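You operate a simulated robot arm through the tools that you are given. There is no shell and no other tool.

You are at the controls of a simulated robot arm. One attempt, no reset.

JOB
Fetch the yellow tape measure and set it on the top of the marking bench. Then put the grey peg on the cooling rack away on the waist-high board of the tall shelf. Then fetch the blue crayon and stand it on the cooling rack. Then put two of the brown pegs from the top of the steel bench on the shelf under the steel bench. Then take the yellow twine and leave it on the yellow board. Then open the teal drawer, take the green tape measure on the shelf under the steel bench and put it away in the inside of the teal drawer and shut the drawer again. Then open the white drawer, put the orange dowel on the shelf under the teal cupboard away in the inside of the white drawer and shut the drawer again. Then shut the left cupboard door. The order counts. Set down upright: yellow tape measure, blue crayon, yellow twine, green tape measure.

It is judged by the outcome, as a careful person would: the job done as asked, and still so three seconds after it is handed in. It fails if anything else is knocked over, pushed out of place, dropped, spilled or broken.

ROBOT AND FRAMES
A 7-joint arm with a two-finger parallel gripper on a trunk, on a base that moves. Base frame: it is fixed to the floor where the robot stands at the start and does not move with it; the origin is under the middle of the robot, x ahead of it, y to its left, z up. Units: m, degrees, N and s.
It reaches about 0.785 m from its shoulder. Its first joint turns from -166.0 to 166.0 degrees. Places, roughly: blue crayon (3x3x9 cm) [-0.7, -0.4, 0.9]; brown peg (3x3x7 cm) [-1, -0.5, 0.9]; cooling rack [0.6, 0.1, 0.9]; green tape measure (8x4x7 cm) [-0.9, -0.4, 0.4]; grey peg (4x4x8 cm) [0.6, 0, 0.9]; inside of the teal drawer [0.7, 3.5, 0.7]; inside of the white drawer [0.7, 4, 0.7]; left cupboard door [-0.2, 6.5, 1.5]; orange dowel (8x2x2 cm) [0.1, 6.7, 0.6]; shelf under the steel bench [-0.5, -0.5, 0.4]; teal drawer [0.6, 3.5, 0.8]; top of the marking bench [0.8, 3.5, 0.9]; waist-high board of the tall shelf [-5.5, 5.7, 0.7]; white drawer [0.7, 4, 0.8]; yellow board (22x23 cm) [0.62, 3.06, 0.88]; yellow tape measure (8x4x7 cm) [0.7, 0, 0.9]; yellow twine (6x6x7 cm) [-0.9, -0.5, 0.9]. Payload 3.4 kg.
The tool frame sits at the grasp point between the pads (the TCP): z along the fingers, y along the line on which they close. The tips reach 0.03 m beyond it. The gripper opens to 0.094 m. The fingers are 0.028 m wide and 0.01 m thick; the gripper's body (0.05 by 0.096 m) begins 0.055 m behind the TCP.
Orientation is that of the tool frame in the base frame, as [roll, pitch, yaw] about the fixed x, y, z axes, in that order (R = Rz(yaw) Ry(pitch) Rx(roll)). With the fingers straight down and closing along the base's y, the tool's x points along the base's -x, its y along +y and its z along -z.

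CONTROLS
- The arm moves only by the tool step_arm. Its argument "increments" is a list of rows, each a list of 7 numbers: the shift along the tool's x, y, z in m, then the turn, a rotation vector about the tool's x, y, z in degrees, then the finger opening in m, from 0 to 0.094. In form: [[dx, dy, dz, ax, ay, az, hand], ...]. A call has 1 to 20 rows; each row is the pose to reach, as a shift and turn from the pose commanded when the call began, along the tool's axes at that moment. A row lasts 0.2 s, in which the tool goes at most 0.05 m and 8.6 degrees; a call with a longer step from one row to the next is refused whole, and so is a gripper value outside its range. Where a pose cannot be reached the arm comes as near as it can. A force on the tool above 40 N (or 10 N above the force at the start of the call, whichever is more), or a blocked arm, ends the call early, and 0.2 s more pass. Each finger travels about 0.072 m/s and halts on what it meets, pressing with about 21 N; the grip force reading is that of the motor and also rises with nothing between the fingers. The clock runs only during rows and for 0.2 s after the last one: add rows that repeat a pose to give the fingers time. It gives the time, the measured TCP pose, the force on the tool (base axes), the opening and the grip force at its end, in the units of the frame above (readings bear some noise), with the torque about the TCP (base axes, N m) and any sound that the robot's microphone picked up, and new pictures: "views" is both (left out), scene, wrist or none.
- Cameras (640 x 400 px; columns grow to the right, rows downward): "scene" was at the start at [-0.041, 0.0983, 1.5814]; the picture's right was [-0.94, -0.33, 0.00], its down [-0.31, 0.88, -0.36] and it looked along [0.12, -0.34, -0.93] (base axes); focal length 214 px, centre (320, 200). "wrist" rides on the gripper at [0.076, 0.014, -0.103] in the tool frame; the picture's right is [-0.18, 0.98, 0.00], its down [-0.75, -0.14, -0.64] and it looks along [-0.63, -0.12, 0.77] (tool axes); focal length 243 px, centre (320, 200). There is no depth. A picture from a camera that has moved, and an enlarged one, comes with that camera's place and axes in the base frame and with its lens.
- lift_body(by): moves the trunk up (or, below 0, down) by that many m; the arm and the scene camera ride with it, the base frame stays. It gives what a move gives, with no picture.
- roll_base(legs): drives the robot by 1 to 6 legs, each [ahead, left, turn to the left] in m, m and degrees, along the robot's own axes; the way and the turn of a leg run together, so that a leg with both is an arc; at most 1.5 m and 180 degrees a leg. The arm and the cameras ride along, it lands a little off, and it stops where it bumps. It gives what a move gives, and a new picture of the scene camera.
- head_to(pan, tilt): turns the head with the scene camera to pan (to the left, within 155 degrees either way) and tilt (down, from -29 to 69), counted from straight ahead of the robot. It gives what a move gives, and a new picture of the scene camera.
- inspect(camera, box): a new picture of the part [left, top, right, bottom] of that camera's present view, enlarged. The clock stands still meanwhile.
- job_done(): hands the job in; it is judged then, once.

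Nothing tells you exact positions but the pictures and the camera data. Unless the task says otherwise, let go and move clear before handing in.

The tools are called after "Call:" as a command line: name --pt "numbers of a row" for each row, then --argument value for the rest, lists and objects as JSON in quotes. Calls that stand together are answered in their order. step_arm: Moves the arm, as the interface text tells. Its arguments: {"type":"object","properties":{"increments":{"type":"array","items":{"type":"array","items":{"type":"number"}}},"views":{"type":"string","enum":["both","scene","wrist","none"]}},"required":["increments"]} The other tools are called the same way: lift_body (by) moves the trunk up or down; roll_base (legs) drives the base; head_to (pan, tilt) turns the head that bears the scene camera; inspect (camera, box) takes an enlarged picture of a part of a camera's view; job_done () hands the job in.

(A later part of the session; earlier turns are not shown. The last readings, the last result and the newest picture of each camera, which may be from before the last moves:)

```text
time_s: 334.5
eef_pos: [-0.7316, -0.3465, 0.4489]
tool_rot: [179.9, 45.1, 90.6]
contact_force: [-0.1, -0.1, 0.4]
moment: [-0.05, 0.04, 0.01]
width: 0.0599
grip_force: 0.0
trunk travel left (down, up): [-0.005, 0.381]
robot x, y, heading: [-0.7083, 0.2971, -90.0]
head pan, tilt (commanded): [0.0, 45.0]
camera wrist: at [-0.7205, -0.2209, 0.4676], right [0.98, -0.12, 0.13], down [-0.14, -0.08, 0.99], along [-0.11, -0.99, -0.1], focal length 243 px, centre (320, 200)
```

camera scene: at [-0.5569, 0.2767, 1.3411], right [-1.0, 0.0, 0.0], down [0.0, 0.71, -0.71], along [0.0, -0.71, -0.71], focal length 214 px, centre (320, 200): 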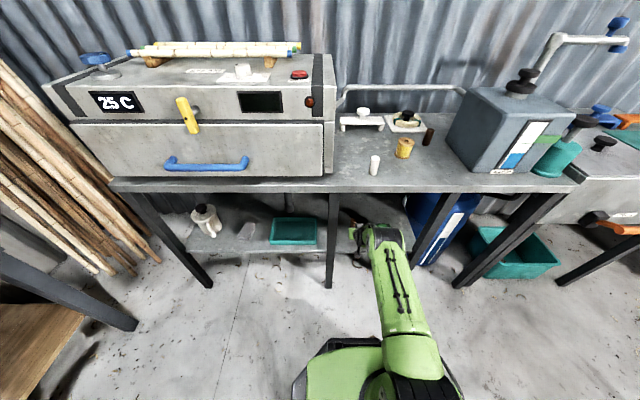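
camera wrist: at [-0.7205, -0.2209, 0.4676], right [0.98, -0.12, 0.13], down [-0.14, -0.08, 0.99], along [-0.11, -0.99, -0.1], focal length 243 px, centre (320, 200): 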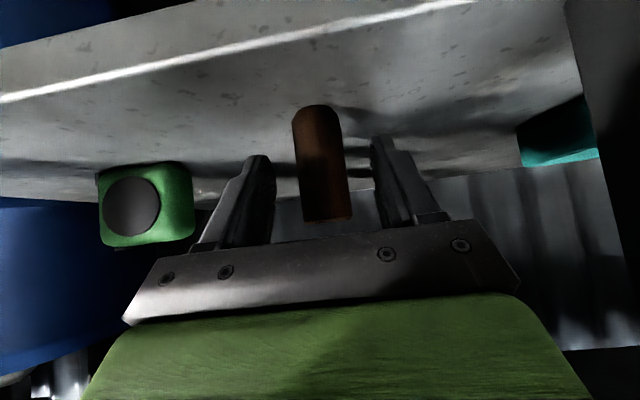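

Call:
step_arm --pt "0.0283 0 -0.0283 0 0 0 0.06" --pt "0.0566 0 -0.0566 0 0 0 0.06" --pt "0.0778 0 -0.0919 0 0 0 0.06" --pt "0.085 0 -0.134 0 0 0 0.06" --pt "0.085 0 -0.165 0 0 0 0.06" --views "both"

```text
time_s: 335.7
eef_pos: [-0.7347, -0.1715, 0.5076]
tool_rot: [179.9, 45.0, 90.3]
contact_force: [-0.4, 0.3, 0.8]
moment: [0.01, -0.01, -0.01]
width: 0.06
grip_force: 0.0
trunk travel left (down, up): [-0.005, 0.381]
robot x, y, heading: [-0.7088, 0.3009, -90.2]
head pan, tilt (commanded): [0.0, 45.0]
camera scene: at [-0.5569, 0.2775, 1.3411], right [-1.0, 0.0, 0.0], down [0.0, 0.71, -0.71], along [0.0, -0.71, -0.71], focal length 214 px, centre (320, 200)
camera wrist: at [-0.7224, -0.046, 0.5256], right [0.98, -0.12, 0.13], down [-0.14, -0.08, 0.99], along [-0.11, -0.99, -0.09], focal length 243 px, centre (320, 200)
```

scene: 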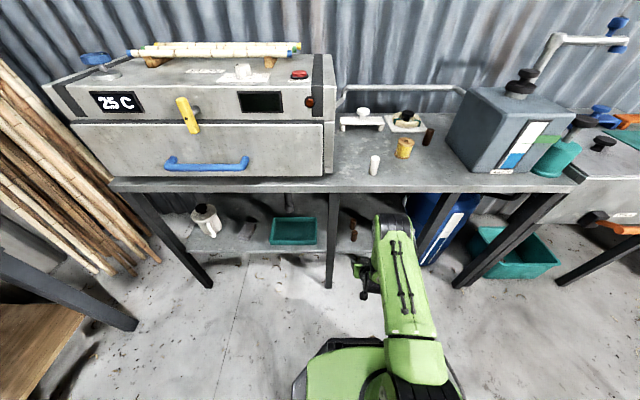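
wrist: 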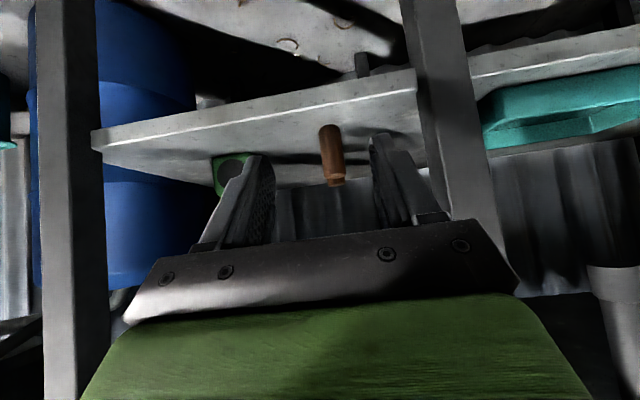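

Both pegs stand on the shelf. Next is the yellow twine: raise the trunk and bring the hand upright again.

Call:
lift_body --by 0.27

Call:
step_arm --pt "-0.03 0 -0.03 0 0 0 0.06" --pt "-0.06 0 -0.06 0 0 0 0.06" --pt "-0.09 0 -0.09 0 0 0 0.06" --pt "-0.12 0 -0.12 0 0 0 0.06" --pt "-0.15 0 -0.15 0 0 0 0.06" --pt "-0.18 0 -0.18 0 0 0 0.06" --views "none"

Call:
step_arm --pt "-0.0035 0 -0.024 0 7.5 0 0.07" --pt "-0.007 0 -0.048 0 15 0 0.08" --pt "-0.0105 0 -0.072 0 22.5 0 0.09" --pt "-0.014 0 -0.096 0 30 0 0.09" --pt "-0.0175 0 -0.12 0 37.5 0 0.09" --pt "-0.021 0 -0.14 0 45 0 0.09" --views "both"

```text
time_s: 338.5
eef_pos: [-0.7343, -0.1724, 0.7762]
tool_rot: [179.9, 45.2, 90.6]
contact_force: [0.5, 0.1, 0.3]
moment: [-0.03, 0.01, -0.01]
width: 0.06
grip_force: 0.1
trunk travel left (down, up): [-0.275, 0.111]
robot x, y, heading: [-0.7105, 0.3008, -89.9]
head pan, tilt (commanded): [0.0, 45.0]
```

```text
time_s: 339.9
eef_pos: [-0.7351, -0.17, 1.034]
tool_rot: [180.0, 45.1, 90.5]
contact_force: [-0.4, 0.5, -0.7]
moment: [-0.03, 0.0, -0.03]
width: 0.06
grip_force: 0.1
trunk travel left (down, up): [-0.275, 0.111]
robot x, y, heading: [-0.7112, 0.2979, -90.3]
head pan, tilt (commanded): [0.0, 45.0]
```

```text
time_s: 341.3
eef_pos: [-0.7355, -0.0887, 1.1446]
tool_rot: [180.0, -0.1, 90.5]
contact_force: [-0.7, 0.3, -0.1]
moment: [0.0, 0.01, -0.01]
width: 0.0903
grip_force: 0.1
trunk travel left (down, up): [-0.275, 0.111]
robot x, y, heading: [-0.7095, 0.2977, -90.1]
head pan, tilt (commanded): [0.0, 45.0]
camera scene: at [-0.5568, 0.2769, 1.6102], right [-1.0, 0.0, 0.0], down [0.0, 0.71, -0.71], along [0.0, -0.71, -0.71], focal length 214 px, centre (320, 200)
camera wrist: at [-0.7234, -0.0123, 1.2461], right [0.98, -0.18, 0.0], down [-0.13, -0.75, 0.64], along [-0.11, -0.63, -0.77], focal length 243 px, centre (320, 200)
```

scene: 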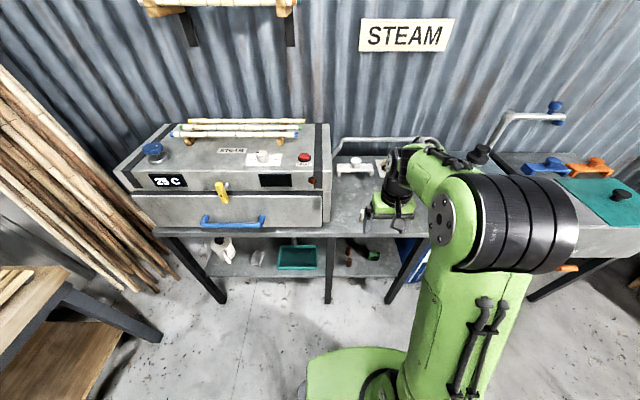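
wrist: 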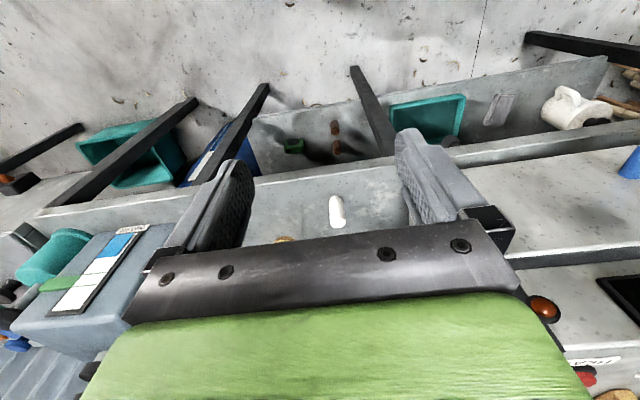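

Moving right and ahead to put the hand near the spool.

Call:
roll_base --legs '[[0.17, -0.145, 0]]'

Call:
step_arm --pt "-0.045 0 0.0 0 0 0 0.09" --pt "-0.085 0 0.02 0 0 0 0.09" --pt "-0.115 0 0.045 0 0 0 0.09" --views "both"

```text
time_s: 343.0
eef_pos: [-0.8829, -0.2579, 1.1434]
tool_rot: [180.0, 0.0, 90.5]
contact_force: [-0.3, -0.4, 0.6]
moment: [0.01, 0.04, -0.03]
width: 0.0896
grip_force: 0.1
trunk travel left (down, up): [-0.275, 0.111]
robot x, y, heading: [-0.8563, 0.1299, -89.9]
head pan, tilt (commanded): [0.0, 45.0]
camera scene: at [-0.7038, 0.1076, 1.6103], right [-1.0, 0.0, 0.0], down [0.0, 0.71, -0.71], along [0.0, -0.71, -0.71], focal length 214 px, centre (320, 200)
```

scene: 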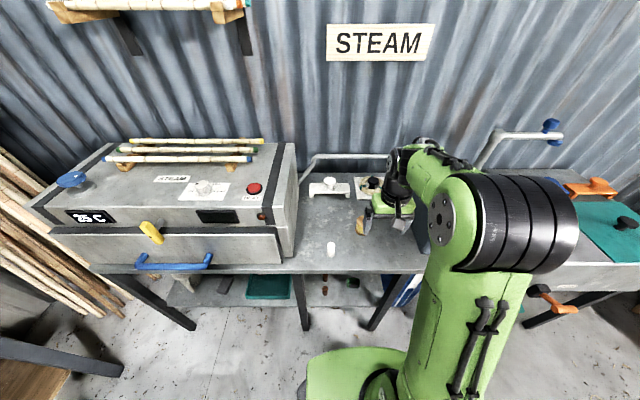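

```text
time_s: 343.8
eef_pos: [-0.8823, -0.372, 1.0989]
tool_rot: [-180.0, 0.0, 90.6]
contact_force: [-0.7, 0.2, -0.2]
moment: [0.02, 0.01, -0.03]
width: 0.09
grip_force: 0.0
trunk travel left (down, up): [-0.275, 0.111]
robot x, y, heading: [-0.854, 0.1278, -90.0]
head pan, tilt (commanded): [0.0, 45.0]
camera scene: at [-0.7027, 0.1068, 1.6102], right [-1.0, 0.0, 0.0], down [0.0, 0.71, -0.71], along [0.0, -0.71, -0.71], focal length 214 px, centre (320, 200)
camera wrist: at [-0.8699, -0.2958, 1.2008], right [0.98, -0.17, 0.0], down [-0.13, -0.75, 0.64], along [-0.11, -0.63, -0.77], focal length 243 px, centre (320, 200)
```

scene: 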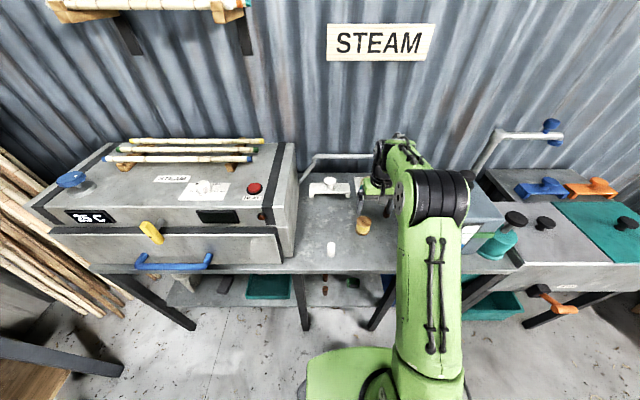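
wrist: 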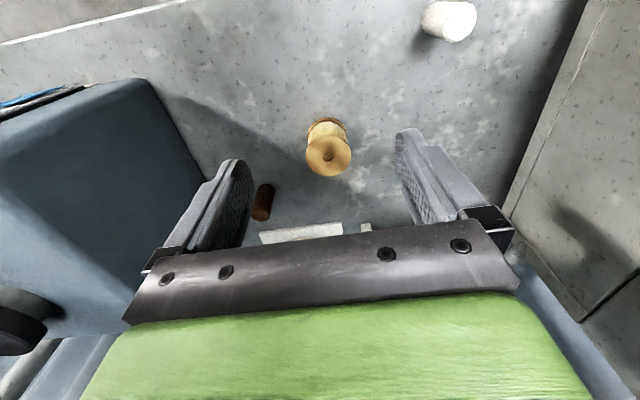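

Spool top centre at about (-0.884, -0.440). I go over it and down, then close.

Call:
step_arm --pt "-0.04 -0.001 0.01 0 0 0 0.09" --pt "-0.068 -0.002 0.03 0 0 0 0.09" --pt "-0.068 -0.002 0.07 0 0 0 0.09" --pt "-0.068 -0.002 0.1 0 0 0 0.09" --views "wrist"

```text
time_s: 344.8
eef_pos: [-0.8822, -0.4397, 0.9973]
tool_rot: [-179.9, 0.1, 90.4]
contact_force: [0.6, -0.1, -0.4]
moment: [0.02, -0.01, -0.02]
width: 0.09
grip_force: 0.0
trunk travel left (down, up): [-0.275, 0.111]
robot x, y, heading: [-0.8517, 0.1324, -89.7]
head pan, tilt (commanded): [0.0, 45.0]
camera wrist: at [-0.8703, -0.3639, 1.0996], right [0.98, -0.17, 0.0], down [-0.13, -0.75, 0.64], along [-0.11, -0.63, -0.77], focal length 243 px, centre (320, 200)
```

wrist: 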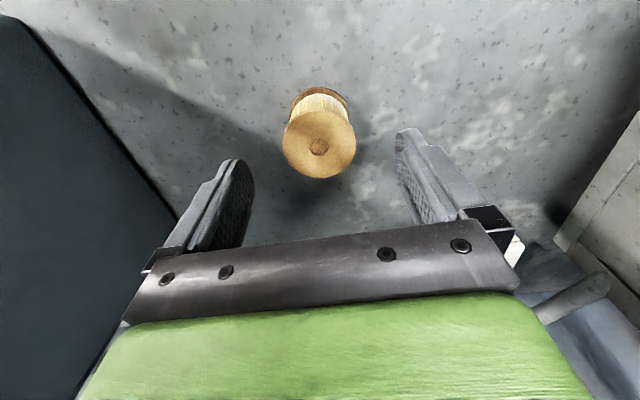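

Call:
step_arm --pt "-0.003 0 0.03 0 0 0 0.09" --pt "-0.005 0 0.06 0 0 0 0.09" --pt "-0.005 0 0.086 0 0 0 0.09" --pt "-0.005 0 0.086 0 0 0 0.06" --pt "-0.005 0 0.086 0 0 0 0.03" --pt "-0.005 0 0.086 0 0 0 0.03" --pt "-0.005 0 0.086 0 0 0 0.03" --views "wrist"

```text
time_s: 346.4
eef_pos: [-0.8822, -0.447, 0.9132]
tool_rot: [-179.9, 0.1, 90.5]
contact_force: [0.1, -0.2, 0.1]
moment: [0.01, 0.01, 0.0]
width: 0.0632
grip_force: 21.0
trunk travel left (down, up): [-0.275, 0.111]
robot x, y, heading: [-0.8543, 0.1299, -89.9]
head pan, tilt (commanded): [0.0, 45.0]
camera wrist: at [-0.8709, -0.3696, 1.0149], right [0.98, -0.17, 0.0], down [-0.13, -0.75, 0.64], along [-0.11, -0.63, -0.77], focal length 243 px, centre (320, 200)
```

wrist: 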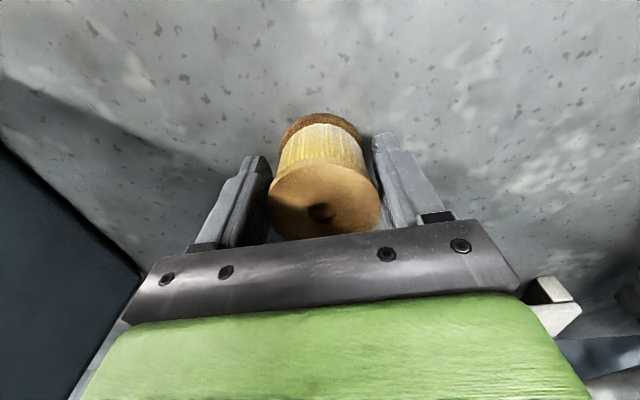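

Twine gripped (6.3 cm). Lifting and retracting.

Call:
step_arm --pt "0 0 -0.045 0 0 0 0.03" --pt "0 0 -0.09 0 0 0 0.03" --pt "0 0 -0.135 0 0 0 0.03" --pt "0.04 0 -0.165 0 0 0 0.03" --pt "0.08 0 -0.19 0 0 0 0.03" --pt "0.12 0 -0.215 0 0 0 0.03" --pt "0.16 0 -0.235 0 0 0 0.03" --pt "0.2 0 -0.235 0 0 0 0.03" --views "both"

```text
time_s: 348.2
eef_pos: [-0.8837, -0.2443, 1.1477]
tool_rot: [179.9, 0.1, 90.6]
contact_force: [-0.3, 0.1, 0.2]
moment: [-0.01, -0.02, 0.0]
width: 0.0635
grip_force: 21.0
trunk travel left (down, up): [-0.275, 0.111]
robot x, y, heading: [-0.8568, 0.1311, -90.1]
head pan, tilt (commanded): [0.0, 45.0]
camera scene: at [-0.7028, 0.1106, 1.6102], right [-1.0, 0.0, 0.0], down [0.0, 0.71, -0.71], along [0.0, -0.71, -0.71], focal length 214 px, centre (320, 200)
camera wrist: at [-0.8719, -0.1676, 1.2494], right [0.98, -0.18, 0.0], down [-0.13, -0.75, 0.64], along [-0.11, -0.63, -0.77], focal length 243 px, centre (320, 200)
```

scene: 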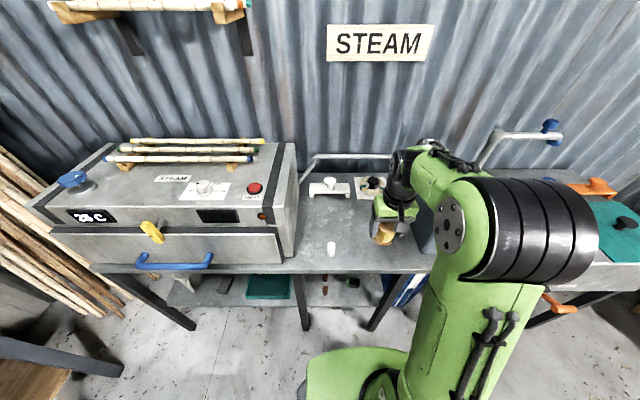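
wrist: 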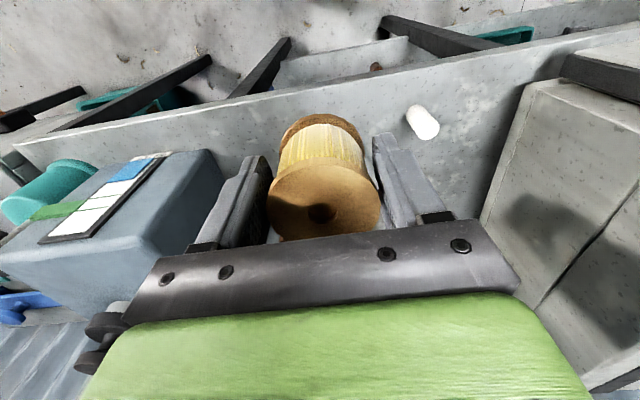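

I back off, strafe to the lane, turn to face the benches and drive left to the marking bench.

Call:
roll_base --legs '[[-0.17, 0, 0], [0, 0.76, 0], [-0.3, 0, 0], [0, 0, 90], [0, 1.4, 0]]'

```text
time_s: 365.4
eef_pos: [0.2673, 1.9818, 1.1459]
tool_rot: [179.9, 0.2, -178.5]
contact_force: [0.2, 0.2, -1.0]
moment: [0.02, -0.01, 0.0]
width: 0.0629
grip_force: 21.0
trunk travel left (down, up): [-0.275, 0.111]
robot x, y, heading: [-0.1092, 2.0019, 1.1]
head pan, tilt (commanded): [0.0, 45.0]
camera scene: at [-0.0896, 2.1554, 1.6102], right [0.02, -1.0, 0.0], down [-0.71, -0.01, -0.71], along [0.71, 0.01, -0.71], focal length 214 px, centre (320, 200)
```

scene: 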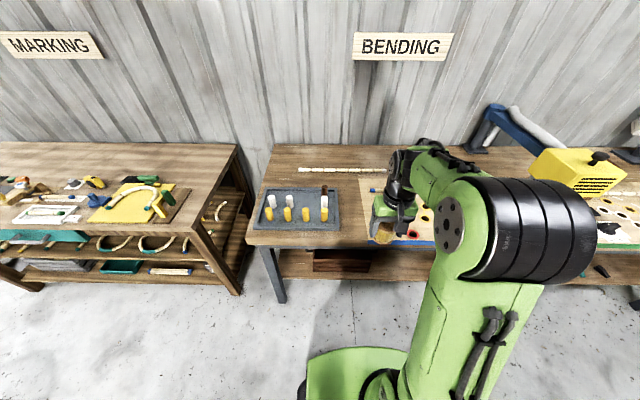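

Call:
roll_base --legs '[[0.0, 1.02, -1.1]]'

Call:
inspect --camera "scene" --box '[240, 130, 440, 255]'

```text
time_s: 370.6
eef_pos: [0.2602, 2.9805, 1.1469]
tool_rot: [-180.0, 0.3, -179.5]
contact_force: [-0.4, 0.0, -0.4]
moment: [-0.01, -0.03, 0.02]
width: 0.0625
grip_force: 21.1
trunk travel left (down, up): [-0.275, 0.111]
robot x, y, heading: [-0.1169, 3.0077, -0.2]
head pan, tilt (commanded): [0.0, 45.0]
camera scene: at [-0.095, 3.1613, 1.6102], right [0.0, -1.0, 0.0], down [-0.71, 0.0, -0.71], along [0.71, 0.0, -0.71], focal length 214 px, centre (320, 200)
```

scene: 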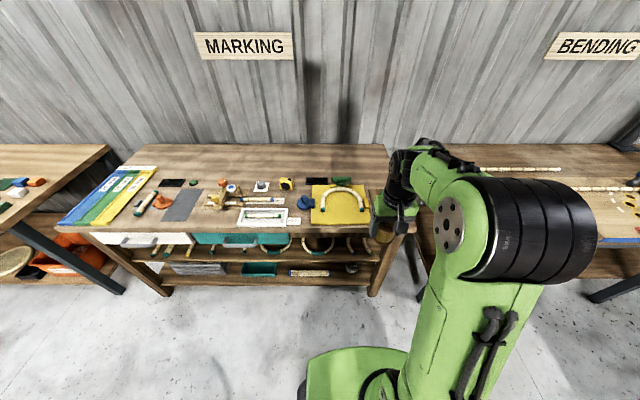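

```text
3.20 times, centred on (340, 192) of scene
camera zoom: at [-0.095, 3.1613, 1.6102], right [0.0, -1.0, 0.0], down [-0.71, 0.0, -0.71], along [0.71, 0.0, -0.71], focal length 686 px, centre (256, 224)
```

zoom: 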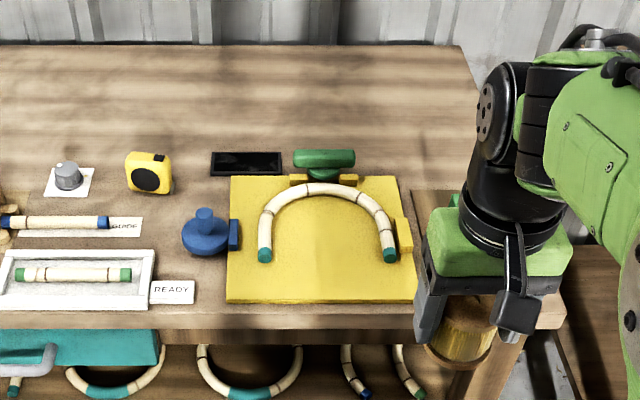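

The tape measure still stands where I left it. The yellow board spans x≈0.48–0.74, y≈2.95–3.20, with the bent U on it; there is room in the U's mouth at about (0.548, 3.058). I drive up.

Call:
roll_base --legs '[[0.14, 0.075, 0.2]]'

Call:
inspect --camera "scene" --box '[240, 130, 440, 255]'

```text
time_s: 372.0
eef_pos: [0.402, 3.0568, 1.1468]
tool_rot: [179.9, -0.1, -179.3]
contact_force: [0.7, 0.2, -0.7]
moment: [-0.02, -0.02, -0.03]
width: 0.0625
grip_force: 21.1
trunk travel left (down, up): [-0.275, 0.111]
robot x, y, heading: [0.0262, 3.0893, 0.1]
head pan, tilt (commanded): [0.0, 45.0]
camera scene: at [0.0469, 3.2364, 1.6101], right [0.0, -1.0, 0.0], down [-0.71, 0.0, -0.71], along [0.71, 0.0, -0.71], focal length 214 px, centre (320, 200)
```

scene: 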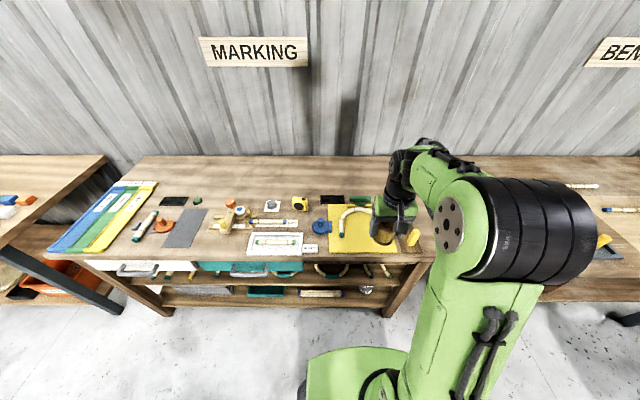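

```text
3.20 times, centred on (340, 192) of scene
camera zoom: at [0.0469, 3.2364, 1.6101], right [0.0, -1.0, 0.0], down [-0.71, 0.0, -0.71], along [0.71, 0.0, -0.71], focal length 686 px, centre (256, 224)
```

zoom: 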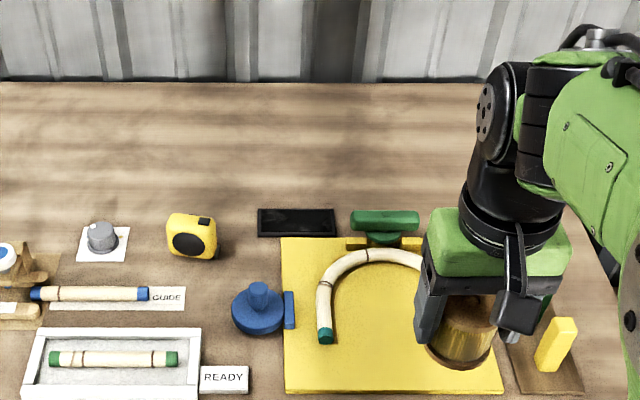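

Call:
step_arm --pt "-0.04 0 0.02 0 0 0 0.03" --pt "-0.08 0.001 0.04 0 0 0 0.03" --pt "-0.12 0.002 0.065 0 0 0 0.03" --pt "-0.146 0.002 0.1 0 0 0 0.03" --views "both"

Call:
inspect --camera "wrist" --box '[160, 0, 480, 200]'

```text
time_s: 373.0
eef_pos: [0.5486, 3.0606, 1.0463]
tool_rot: [180.0, 0.2, -179.4]
contact_force: [0.5, 0.7, -1.2]
moment: [0.01, 0.04, -0.01]
width: 0.0621
grip_force: 21.0
trunk travel left (down, up): [-0.275, 0.111]
robot x, y, heading: [0.0244, 3.0814, 0.1]
head pan, tilt (commanded): [0.0, 45.0]
camera scene: at [0.047, 3.2356, 1.6102], right [0.0, -1.0, 0.0], down [-0.71, 0.0, -0.71], along [0.71, 0.0, -0.71], focal length 214 px, centre (320, 200)
camera wrist: at [0.471, 3.0733, 1.1486], right [0.17, 0.99, 0.0], down [0.75, -0.13, 0.64], along [0.63, -0.11, -0.77], focal length 243 px, centre (320, 200)
```

scene: 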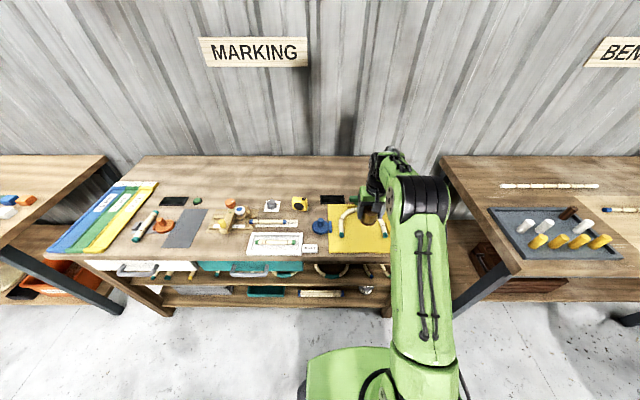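
wrist: 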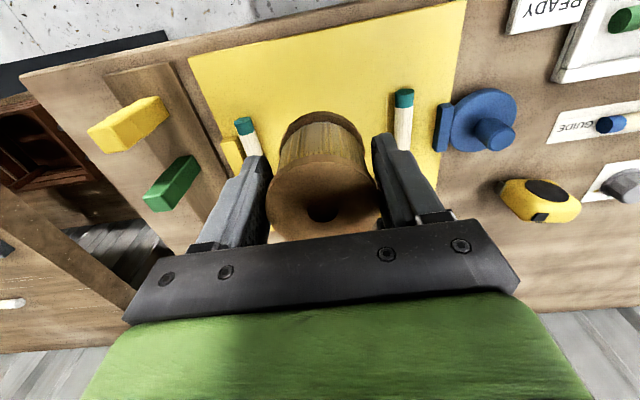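

```text
2.00 times, centred on (320, 100) of wrist
camera zoom: at [0.471, 3.0733, 1.1486], right [0.17, 0.99, 0.0], down [0.75, -0.13, 0.64], along [0.63, -0.11, -0.77], focal length 485 px, centre (320, 400)
```

zoom: 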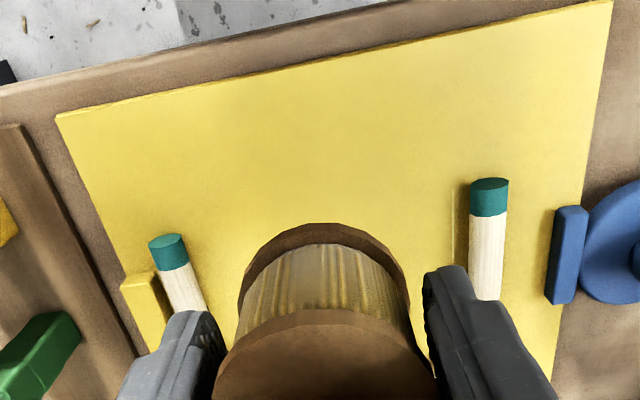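

The spool is centred in the U's mouth with about 2 cm to spare either side of the fingers. Lowering to the board.

Call:
step_arm --pt "0.004 -0.001 0.04 0 0 0 0.03" --pt "0.006 -0.001 0.08 0 0 0 0.03" --pt "0.006 -0.001 0.113 0 0 0 0.03" --views "wrist"

Call:
step_arm --pt "0 0 0.003 0 0 0 0.03" --pt "0 0 0.006 0 0 0 0.03" --views "none"

```text
time_s: 373.8
eef_pos: [0.5419, 3.0579, 0.9346]
tool_rot: [-179.9, 0.0, -179.2]
contact_force: [0.1, -0.3, -1.0]
moment: [0.01, 0.01, 0.06]
width: 0.0624
grip_force: 20.8
trunk travel left (down, up): [-0.275, 0.111]
robot x, y, heading: [0.0239, 3.0854, 0.3]
head pan, tilt (commanded): [0.0, 45.0]
camera wrist: at [0.464, 3.071, 1.0369], right [0.17, 0.98, 0.0], down [0.75, -0.13, 0.64], along [0.63, -0.11, -0.77], focal length 243 px, centre (320, 200)
```

wrist: 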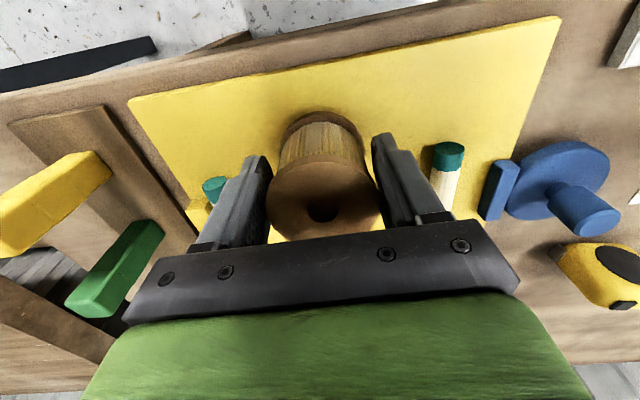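

```text
time_s: 374.4
eef_pos: [0.5408, 3.0592, 0.9298]
tool_rot: [-179.9, 0.1, -179.3]
contact_force: [-0.7, 0.0, -0.6]
moment: [0.05, 0.04, -0.04]
width: 0.0624
grip_force: 21.1
trunk travel left (down, up): [-0.275, 0.111]
robot x, y, heading: [0.0256, 3.0833, 0.3]
head pan, tilt (commanded): [0.0, 45.0]
```

Call:
step_arm --pt "0 0 0.003 0 0 0 0.03" --pt "0 0 0.005 0 0 0 0.03" --views "none"

Call:
step_arm --pt "0 0 0.003 0 0 0 0.03" --pt "0 0 0.005 0 0 0 0.03" --views "none"

```text
time_s: 375.0
eef_pos: [0.5404, 3.058, 0.9229]
tool_rot: [179.9, 0.0, -179.3]
contact_force: [0.2, 0.3, -1.6]
moment: [0.0, 0.0, 0.05]
width: 0.0623
grip_force: 21.0
trunk travel left (down, up): [-0.275, 0.111]
robot x, y, heading: [0.022, 3.0827, 0.1]
head pan, tilt (commanded): [0.0, 45.0]
```

```text
time_s: 375.6
eef_pos: [0.5406, 3.0583, 0.9216]
tool_rot: [180.0, 0.5, -179.3]
contact_force: [2.2, -0.9, 22.6]
moment: [0.02, -0.23, -0.04]
width: 0.0625
grip_force: 21.1
trunk travel left (down, up): [-0.275, 0.111]
robot x, y, heading: [0.0236, 3.088, 0.1]
head pan, tilt (commanded): [0.0, 45.0]
```

Contact on the board. I ease off slightly and open.

Call:
step_arm --pt "0 0 -0.0025 0 0 0 0.055" --pt "0 0 -0.0025 0 0 0 0.065" --pt "0 0 -0.0025 0 0 0 0.075" --pt "0 0 -0.0025 0 0 0 0.083" --pt "0 0 -0.0025 0 0 0 0.083" --views "wrist"

```text
time_s: 376.8
eef_pos: [0.5412, 3.0592, 0.9214]
tool_rot: [-180.0, 0.0, -179.3]
contact_force: [-0.3, 1.0, -0.6]
moment: [0.01, 0.0, -0.01]
width: 0.083
grip_force: 0.0
trunk travel left (down, up): [-0.275, 0.111]
robot x, y, heading: [0.021, 3.0853, 0.3]
head pan, tilt (commanded): [0.0, 45.0]
camera wrist: at [0.4631, 3.0721, 1.0228], right [0.17, 0.99, 0.0], down [0.75, -0.13, 0.64], along [0.63, -0.11, -0.77], focal length 243 px, centre (320, 200)
```

wrist: 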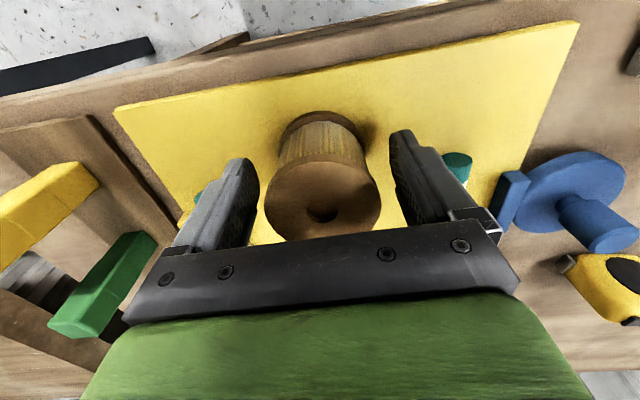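

Released and standing. Lifting straight up and retracting.

Call:
step_arm --pt "0 0 -0.04 0 0 0 0.083" --pt "0 0 -0.08 0 0 0 0.083" --pt "0 0 -0.12 0 0 0 0.083" --pt "0.04 0 -0.15 0 0 0 0.083" --pt "0.08 0 -0.18 0 0 0 0.083" --pt "0.12 0 -0.205 0 0 0 0.083" --pt "0.16 0 -0.225 0 0 0 0.083" --views "both"

```text
time_s: 378.4
eef_pos: [0.3775, 3.0554, 1.1489]
tool_rot: [-180.0, 0.2, -179.3]
contact_force: [-0.7, 0.5, -0.2]
moment: [-0.04, -0.06, 0.0]
width: 0.083
grip_force: 0.0
trunk travel left (down, up): [-0.275, 0.111]
robot x, y, heading: [0.0214, 3.0881, 0.1]
head pan, tilt (commanded): [0.0, 45.0]
camera scene: at [0.0429, 3.2355, 1.6103], right [0.0, -1.0, 0.0], down [-0.71, 0.0, -0.71], along [0.71, 0.0, -0.71], focal length 214 px, centre (320, 200)
camera wrist: at [0.2986, 3.0686, 1.25], right [0.17, 0.98, 0.0], down [0.75, -0.13, 0.64], along [0.63, -0.11, -0.77], focal length 243 px, centre (320, 200)
```

scene: 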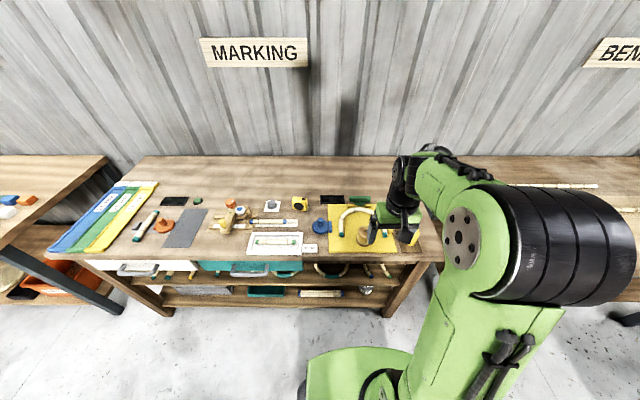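
wrist: 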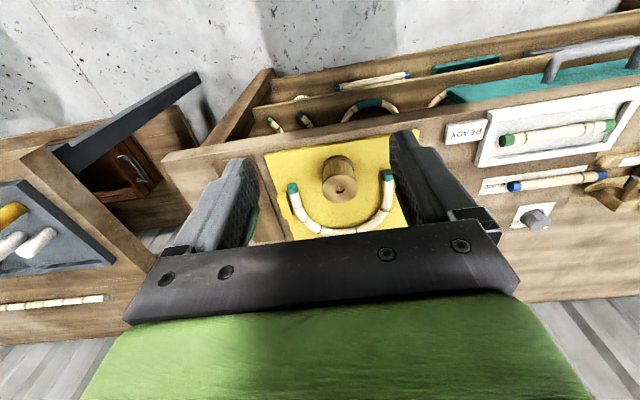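

The twine stands on the yellow board. Next is the teal drawer: I look at its handle closely.

Call:
inspect --camera "wrist" --box '[420, 0, 640, 140]'

Call:
head_to --pan 25 --tilt 55

Call:
inspect --camera "scene" --box '[220, 170, 420, 310]'

```text
2.86 times, centred on (530, 70) of wrist
camera zoom: at [0.2986, 3.0686, 1.25], right [0.17, 0.98, 0.0], down [0.75, -0.13, 0.64], along [0.63, -0.11, -0.77], focal length 693 px, centre (-280, 571)
```

zoom: 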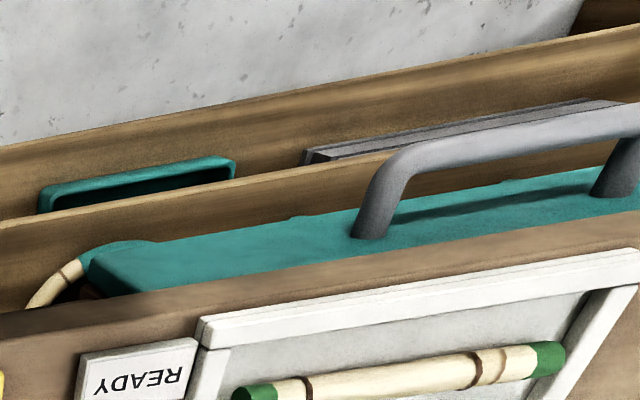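

```text
time_s: 379.3
eef_pos: [0.3797, 3.0562, 1.1468]
tool_rot: [-179.9, 0.1, -179.3]
contact_force: [0.1, -0.9, -0.1]
moment: [-0.02, -0.01, 0.0]
width: 0.0829
grip_force: 0.0
trunk travel left (down, up): [-0.275, 0.111]
robot x, y, heading: [0.0265, 3.0858, 0.5]
head pan, tilt (commanded): [25.0, 55.0]
camera scene: at [0.029, 3.2659, 1.5968], right [0.42, -0.91, 0.0], down [-0.74, -0.35, -0.57], along [0.52, 0.24, -0.82], focal length 214 px, centre (320, 200)
```

scene: 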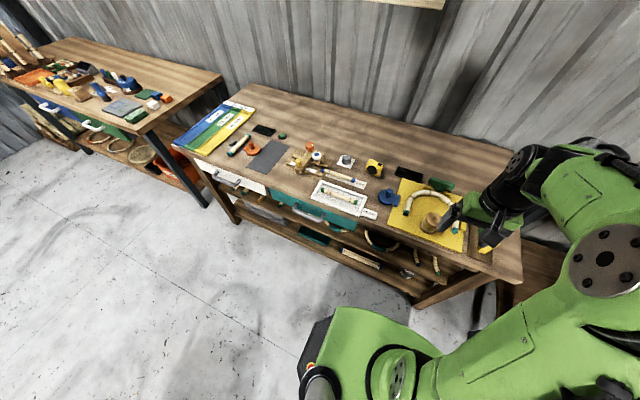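

```text
2.86 times, centred on (320, 240) of scene
camera zoom: at [0.029, 3.2659, 1.5968], right [0.42, -0.91, 0.0], down [-0.74, -0.35, -0.57], along [0.52, 0.24, -0.82], focal length 613 px, centre (320, 86)
```

zoom: 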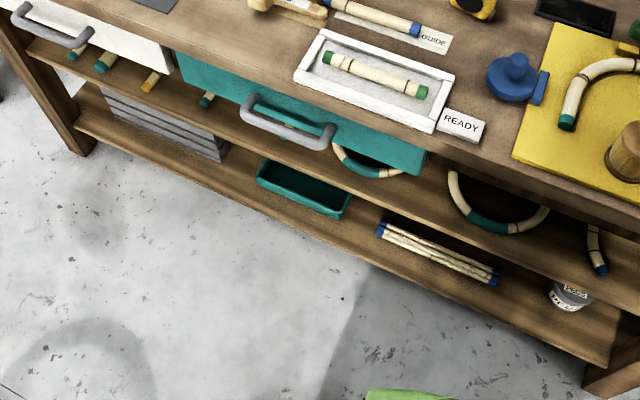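

The teal drawer's handle is a horizontal bow around (0.43, 3.505, 0.81). I back up and move over in front of it, then turn the tool so the fingers close across the bar.

Call:
roll_base --legs '[[-0.2, 0, 0], [0, 0.43, -0.3]]'

Call:
head_to --pan -10 --tilt 55

Call:
inspect --camera "scene" --box '[170, 110, 410, 260]'

```text
time_s: 383.1
eef_pos: [0.1791, 3.4884, 1.1473]
tool_rot: [180.0, 0.0, -179.5]
contact_force: [0.4, 1.2, -0.3]
moment: [-0.03, -0.02, -0.01]
width: 0.083
grip_force: 0.0
trunk travel left (down, up): [-0.275, 0.111]
robot x, y, heading: [-0.1773, 3.5149, -0.0]
head pan, tilt (commanded): [25.0, 55.0]
camera scene: at [-0.1696, 3.6992, 1.5967], right [0.42, -0.91, 0.0], down [-0.74, -0.35, -0.57], along [0.52, 0.24, -0.82], focal length 214 px, centre (320, 200)
```

scene: 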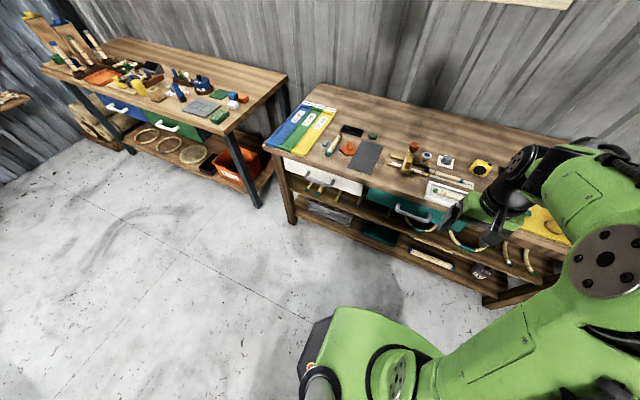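

```text
time_s: 384.2
eef_pos: [0.1786, 3.4865, 1.1478]
tool_rot: [180.0, 0.1, -179.6]
contact_force: [0.3, -0.7, -0.6]
moment: [-0.03, 0.03, 0.02]
width: 0.083
grip_force: 0.1
trunk travel left (down, up): [-0.275, 0.111]
robot x, y, heading: [-0.1777, 3.5173, -0.1]
head pan, tilt (commanded): [-10.0, 55.0]
camera scene: at [-0.1639, 3.6554, 1.5968], right [-0.17, -0.98, 0.0], down [-0.81, 0.14, -0.57], along [0.56, -0.1, -0.82], focal length 214 px, centre (320, 200)
```

scene: 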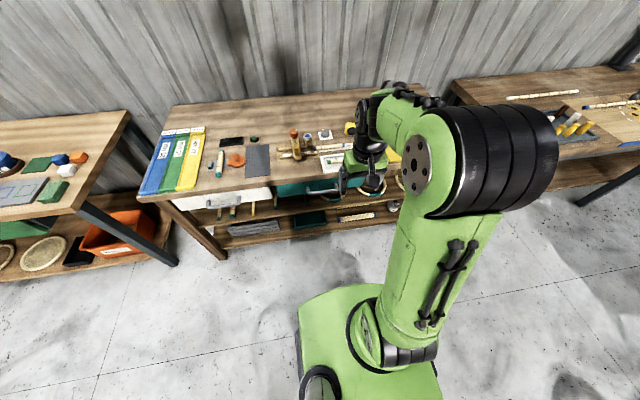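

```text
2.67 times, centred on (290, 185) of scene
camera zoom: at [-0.1639, 3.6554, 1.5968], right [-0.17, -0.98, 0.0], down [-0.81, 0.14, -0.57], along [0.56, -0.1, -0.82], focal length 572 px, centre (400, 240)
```

zoom: 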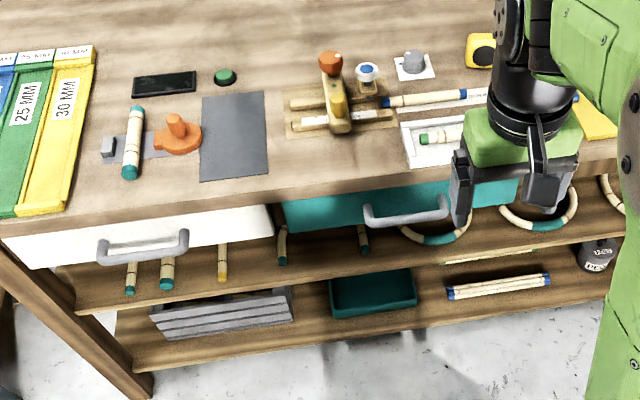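

The handle is centred near y≈3.52. I rotate the tool to yaw 90 and tilt it 45° forward with the fingers closing across the bar.

Call:
step_arm --pt "0 0 0 0 0 8 0.06" --pt "0 0 0 0 0 16 0.06" --pt "0 0 0 0 0 24 0.06" --pt "0 0 0 0 0 32 0.06" --pt "0 0 0 0 0 40 0.06" --pt "0 0 0 0 0 48 0.06" --pt "0 0 0 0 0 56 0.05" --pt "0 0 0 0 0 64 0.05" --pt "0 0 0 0 0 72 0.05" --pt "0 0 0 0 0 80 0.05" --pt "0 0 0 0 0 88 0.05" --pt "0 0 0 0 0 90 0.05" --views "none"

Call:
step_arm --pt "0 0.015 0.01 -7.5 0 0 0.05" --pt "0 0.03 0.02 -15 0 0 0.05" --pt "0 0.045 0.03 -22.5 0 0 0.05" --pt "0 0.06 0.04 -30 0 0 0.05" --pt "0 0.075 0.05 -37.5 0 0 0.05" --pt "0 0.09 0.06 -45 0 0 0.05" --views "both"

```text
time_s: 386.8
eef_pos: [0.1788, 3.487, 1.1467]
tool_rot: [179.9, 0.0, 90.4]
contact_force: [-0.5, 0.1, 0.1]
moment: [0.0, 0.02, -0.01]
width: 0.0502
grip_force: 0.1
trunk travel left (down, up): [-0.275, 0.111]
robot x, y, heading: [-0.1765, 3.5155, -0.0]
head pan, tilt (commanded): [-10.0, 55.0]
```

```text
time_s: 388.2
eef_pos: [0.2696, 3.4869, 1.0892]
tool_rot: [134.9, 0.0, 90.4]
contact_force: [0.2, 0.0, -0.5]
moment: [-0.01, 0.02, 0.0]
width: 0.0497
grip_force: 0.0
trunk travel left (down, up): [-0.275, 0.111]
robot x, y, heading: [-0.1741, 3.5159, -0.1]
head pan, tilt (commanded): [-10.0, 55.0]
camera scene: at [-0.1629, 3.655, 1.5968], right [-0.17, -0.98, 0.0], down [-0.81, 0.14, -0.57], along [0.56, -0.1, -0.82], focal length 214 px, centre (320, 200)
camera wrist: at [0.2054, 3.562, 1.1706], right [0.7, -0.18, 0.7], down [-0.55, -0.76, 0.35], along [0.47, -0.63, -0.63], focal length 243 px, centre (320, 200)
```

scene: 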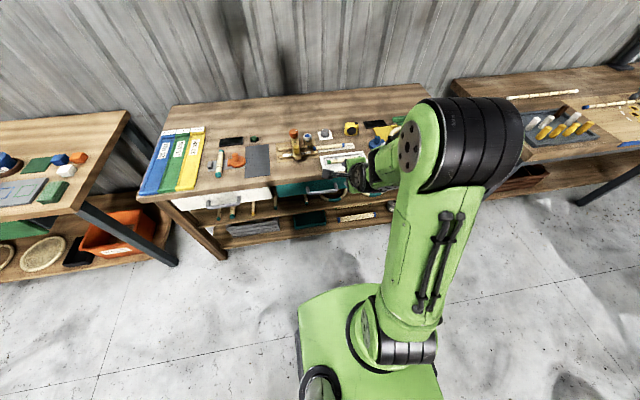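
wrist: 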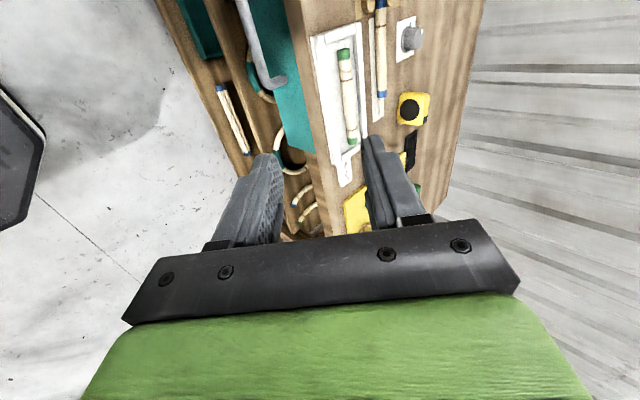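

The handle bar is at about x 0.433, z 0.79, spanning y≈3.47–3.60. I approach to 10 cm from it along the tool axis.

Call:
step_arm --pt "0.008 -0.016 0.038 0 0 0 0.05" --pt "0.016 -0.032 0.0755 0 0 0 0.05" --pt "0.024 -0.048 0.113 0 0 0 0.05" --pt "0.032 -0.064 0.151 0 0 0 0.05" --pt "0.04 -0.08 0.189 0 0 0 0.05" --pt "0.048 -0.096 0.2265 0 0 0 0.05" --views "both"

Call:
inspect --camera "wrist" --box '[160, 0, 480, 240]'

```text
time_s: 389.6
eef_pos: [0.3619, 3.5363, 0.8607]
tool_rot: [134.8, 0.1, 90.6]
contact_force: [0.3, 0.2, 0.9]
moment: [0.0, 0.01, 0.01]
width: 0.0501
grip_force: 0.1
trunk travel left (down, up): [-0.275, 0.111]
robot x, y, heading: [-0.1761, 3.5155, -0.3]
head pan, tilt (commanded): [-10.0, 55.0]
camera scene: at [-0.1628, 3.6554, 1.5968], right [-0.17, -0.98, 0.0], down [-0.81, 0.14, -0.57], along [0.56, -0.1, -0.82], focal length 214 px, centre (320, 200)
camera wrist: at [0.297, 3.6115, 0.9415], right [0.7, -0.18, 0.7], down [-0.55, -0.76, 0.35], along [0.46, -0.63, -0.63], focal length 243 px, centre (320, 200)
```

scene: 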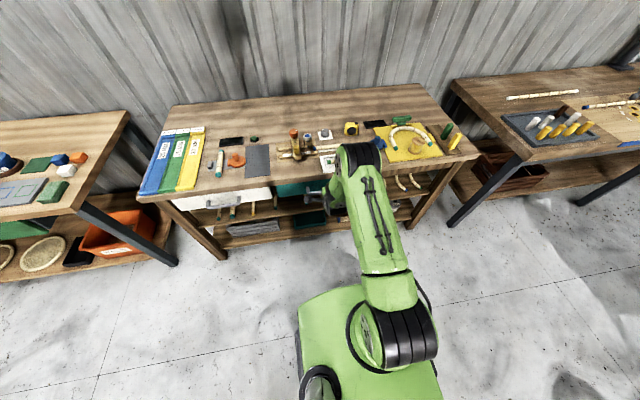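
wrist: 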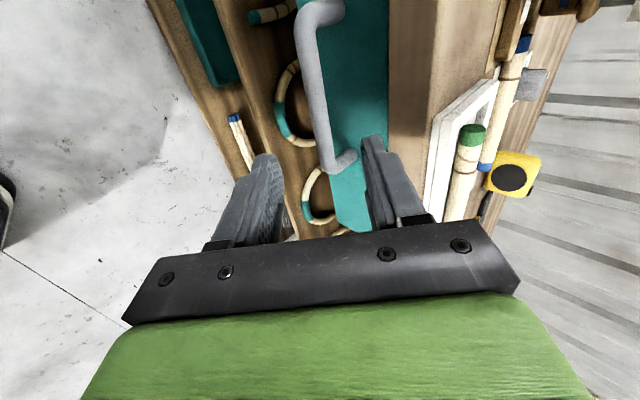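

```text
1.67 times, centred on (320, 120) of wrist
camera zoom: at [0.297, 3.6115, 0.9415], right [0.7, -0.18, 0.7], down [-0.55, -0.76, 0.35], along [0.46, -0.63, -0.63], focal length 404 px, centre (320, 333)
```

zoom: 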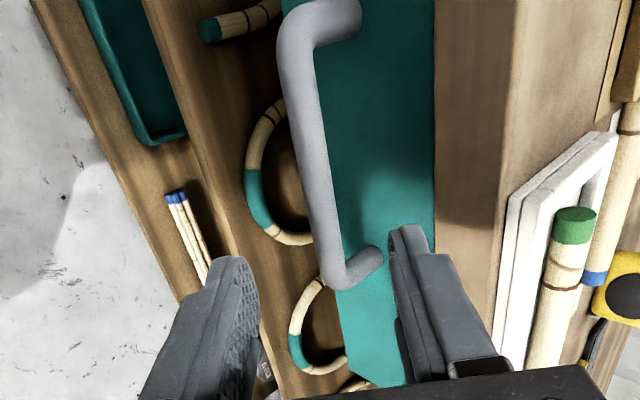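

The bar lies right on the tool axis, about 10 cm ahead. I narrow the opening, advance so the bar is between the fingertips and close on it.

Call:
step_arm --pt "0.004 -0.001 0.03 0 0 0 0.038" --pt "0.009 -0.003 0.06 0 0 0 0.038" --pt "0.009 -0.003 0.085 0 0 0 0.038" --pt "0.009 -0.003 0.092 0 0 0 0.038" --views "wrist"

```text
time_s: 390.6
eef_pos: [0.4248, 3.546, 0.7934]
tool_rot: [134.9, 0.0, 90.5]
contact_force: [-0.3, -0.1, -0.6]
moment: [0.0, 0.0, -0.01]
width: 0.0379
grip_force: 0.2
trunk travel left (down, up): [-0.275, 0.111]
robot x, y, heading: [-0.1767, 3.5167, 0.0]
head pan, tilt (commanded): [-10.0, 55.0]
camera wrist: at [0.36, 3.622, 0.8761], right [0.7, -0.18, 0.7], down [-0.55, -0.76, 0.35], along [0.47, -0.63, -0.63], focal length 243 px, centre (320, 200)
```

wrist: 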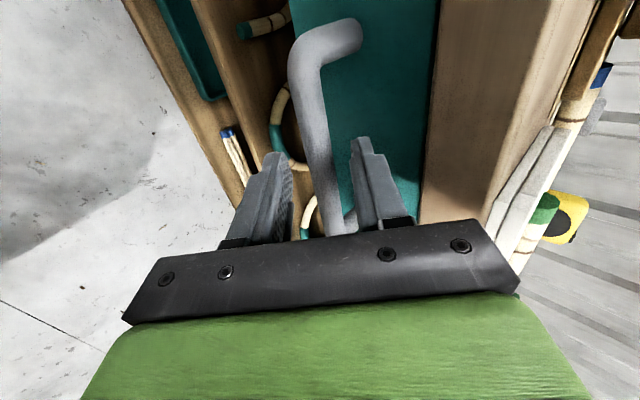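

Call:
step_arm --pt "0 0 0 0 0 0 0.015" --pt "0 0 0 0 0 0 0.005" --pt "0 0 0 0 0 0 0.005" --pt "0 0 0 0 0 0 0.005" --views "wrist"

```text
time_s: 391.6
eef_pos: [0.4239, 3.5468, 0.7936]
tool_rot: [135.0, 0.1, 90.5]
contact_force: [0.1, -0.4, -1.1]
moment: [-0.03, 0.02, 0.04]
width: 0.0053
grip_force: 0.1
trunk travel left (down, up): [-0.275, 0.111]
robot x, y, heading: [-0.1775, 3.515, 0.2]
head pan, tilt (commanded): [-10.0, 55.0]
camera wrist: at [0.3599, 3.622, 0.8761], right [0.7, -0.18, 0.7], down [-0.55, -0.76, 0.35], along [0.46, -0.63, -0.63], focal length 243 px, centre (320, 200)
```

wrist: 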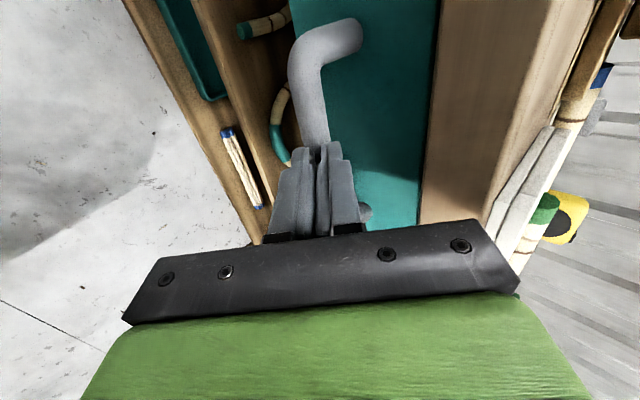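

The fingers closed short of the bar: triangulating from the two views puts the bar at about (0.463, z 0.753), 5.6 cm further along the tool axis. I reopen, advance 4.5 cm and close again.

Call:
step_arm --pt "0 0 0 0 0 0 0.03" --pt "0 0 0 0 0 0 0.042" --pt "0 0 0.015 0 0 0 0.042" --pt "0 -0.001 0.03 0 0 0 0.042" --pt "0 -0.001 0.045 0 0 0 0.042" --views "wrist"

Call:
step_arm --pt "0 0 0 0 0 0 0.02" --pt "0 0 0 0 0 0 0.005" --pt "0 0 0 0 0 0 0.005" --pt "0 0 0 0 0 0 0.005" --views "wrist"

```text
time_s: 392.9
eef_pos: [0.4516, 3.5486, 0.7672]
tool_rot: [134.5, -0.1, 90.5]
contact_force: [-31.6, -0.6, 24.3]
moment: [-0.17, -1.09, -0.26]
width: 0.0396
grip_force: 0.0
trunk travel left (down, up): [-0.275, 0.111]
robot x, y, heading: [-0.1813, 3.517, -0.0]
head pan, tilt (commanded): [-10.0, 55.0]
stopped in row 5: the force on the tool passed its limit at 46 N (the readings are from after the stop); the commanded pose is now the measured one
camera wrist: at [0.3866, 3.623, 0.8479], right [0.69, -0.18, 0.7], down [-0.55, -0.76, 0.35], along [0.47, -0.63, -0.62], focal length 243 px, centre (320, 200)
```

wrist: 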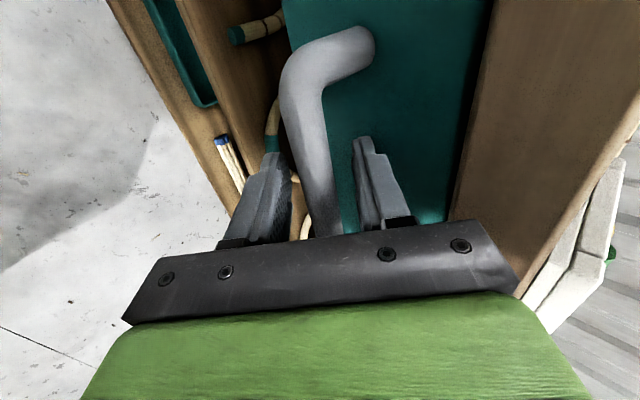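

```text
time_s: 393.9
eef_pos: [0.4566, 3.5483, 0.7601]
tool_rot: [135.0, 0.0, 90.6]
contact_force: [2.4, 1.4, -5.0]
moment: [0.0, -0.04, -0.08]
width: 0.0221
grip_force: 44.9
trunk travel left (down, up): [-0.275, 0.111]
robot x, y, heading: [-0.1775, 3.5185, 0.0]
head pan, tilt (commanded): [-10.0, 55.0]
camera wrist: at [0.3919, 3.6233, 0.8428], right [0.7, -0.18, 0.7], down [-0.55, -0.76, 0.35], along [0.46, -0.63, -0.63], focal length 243 px, centre (320, 200)
```

wrist: 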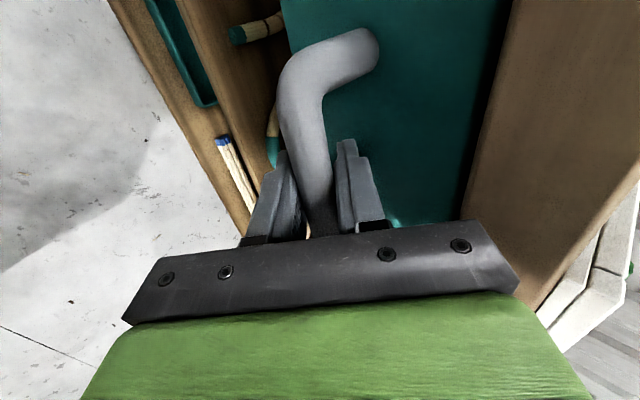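

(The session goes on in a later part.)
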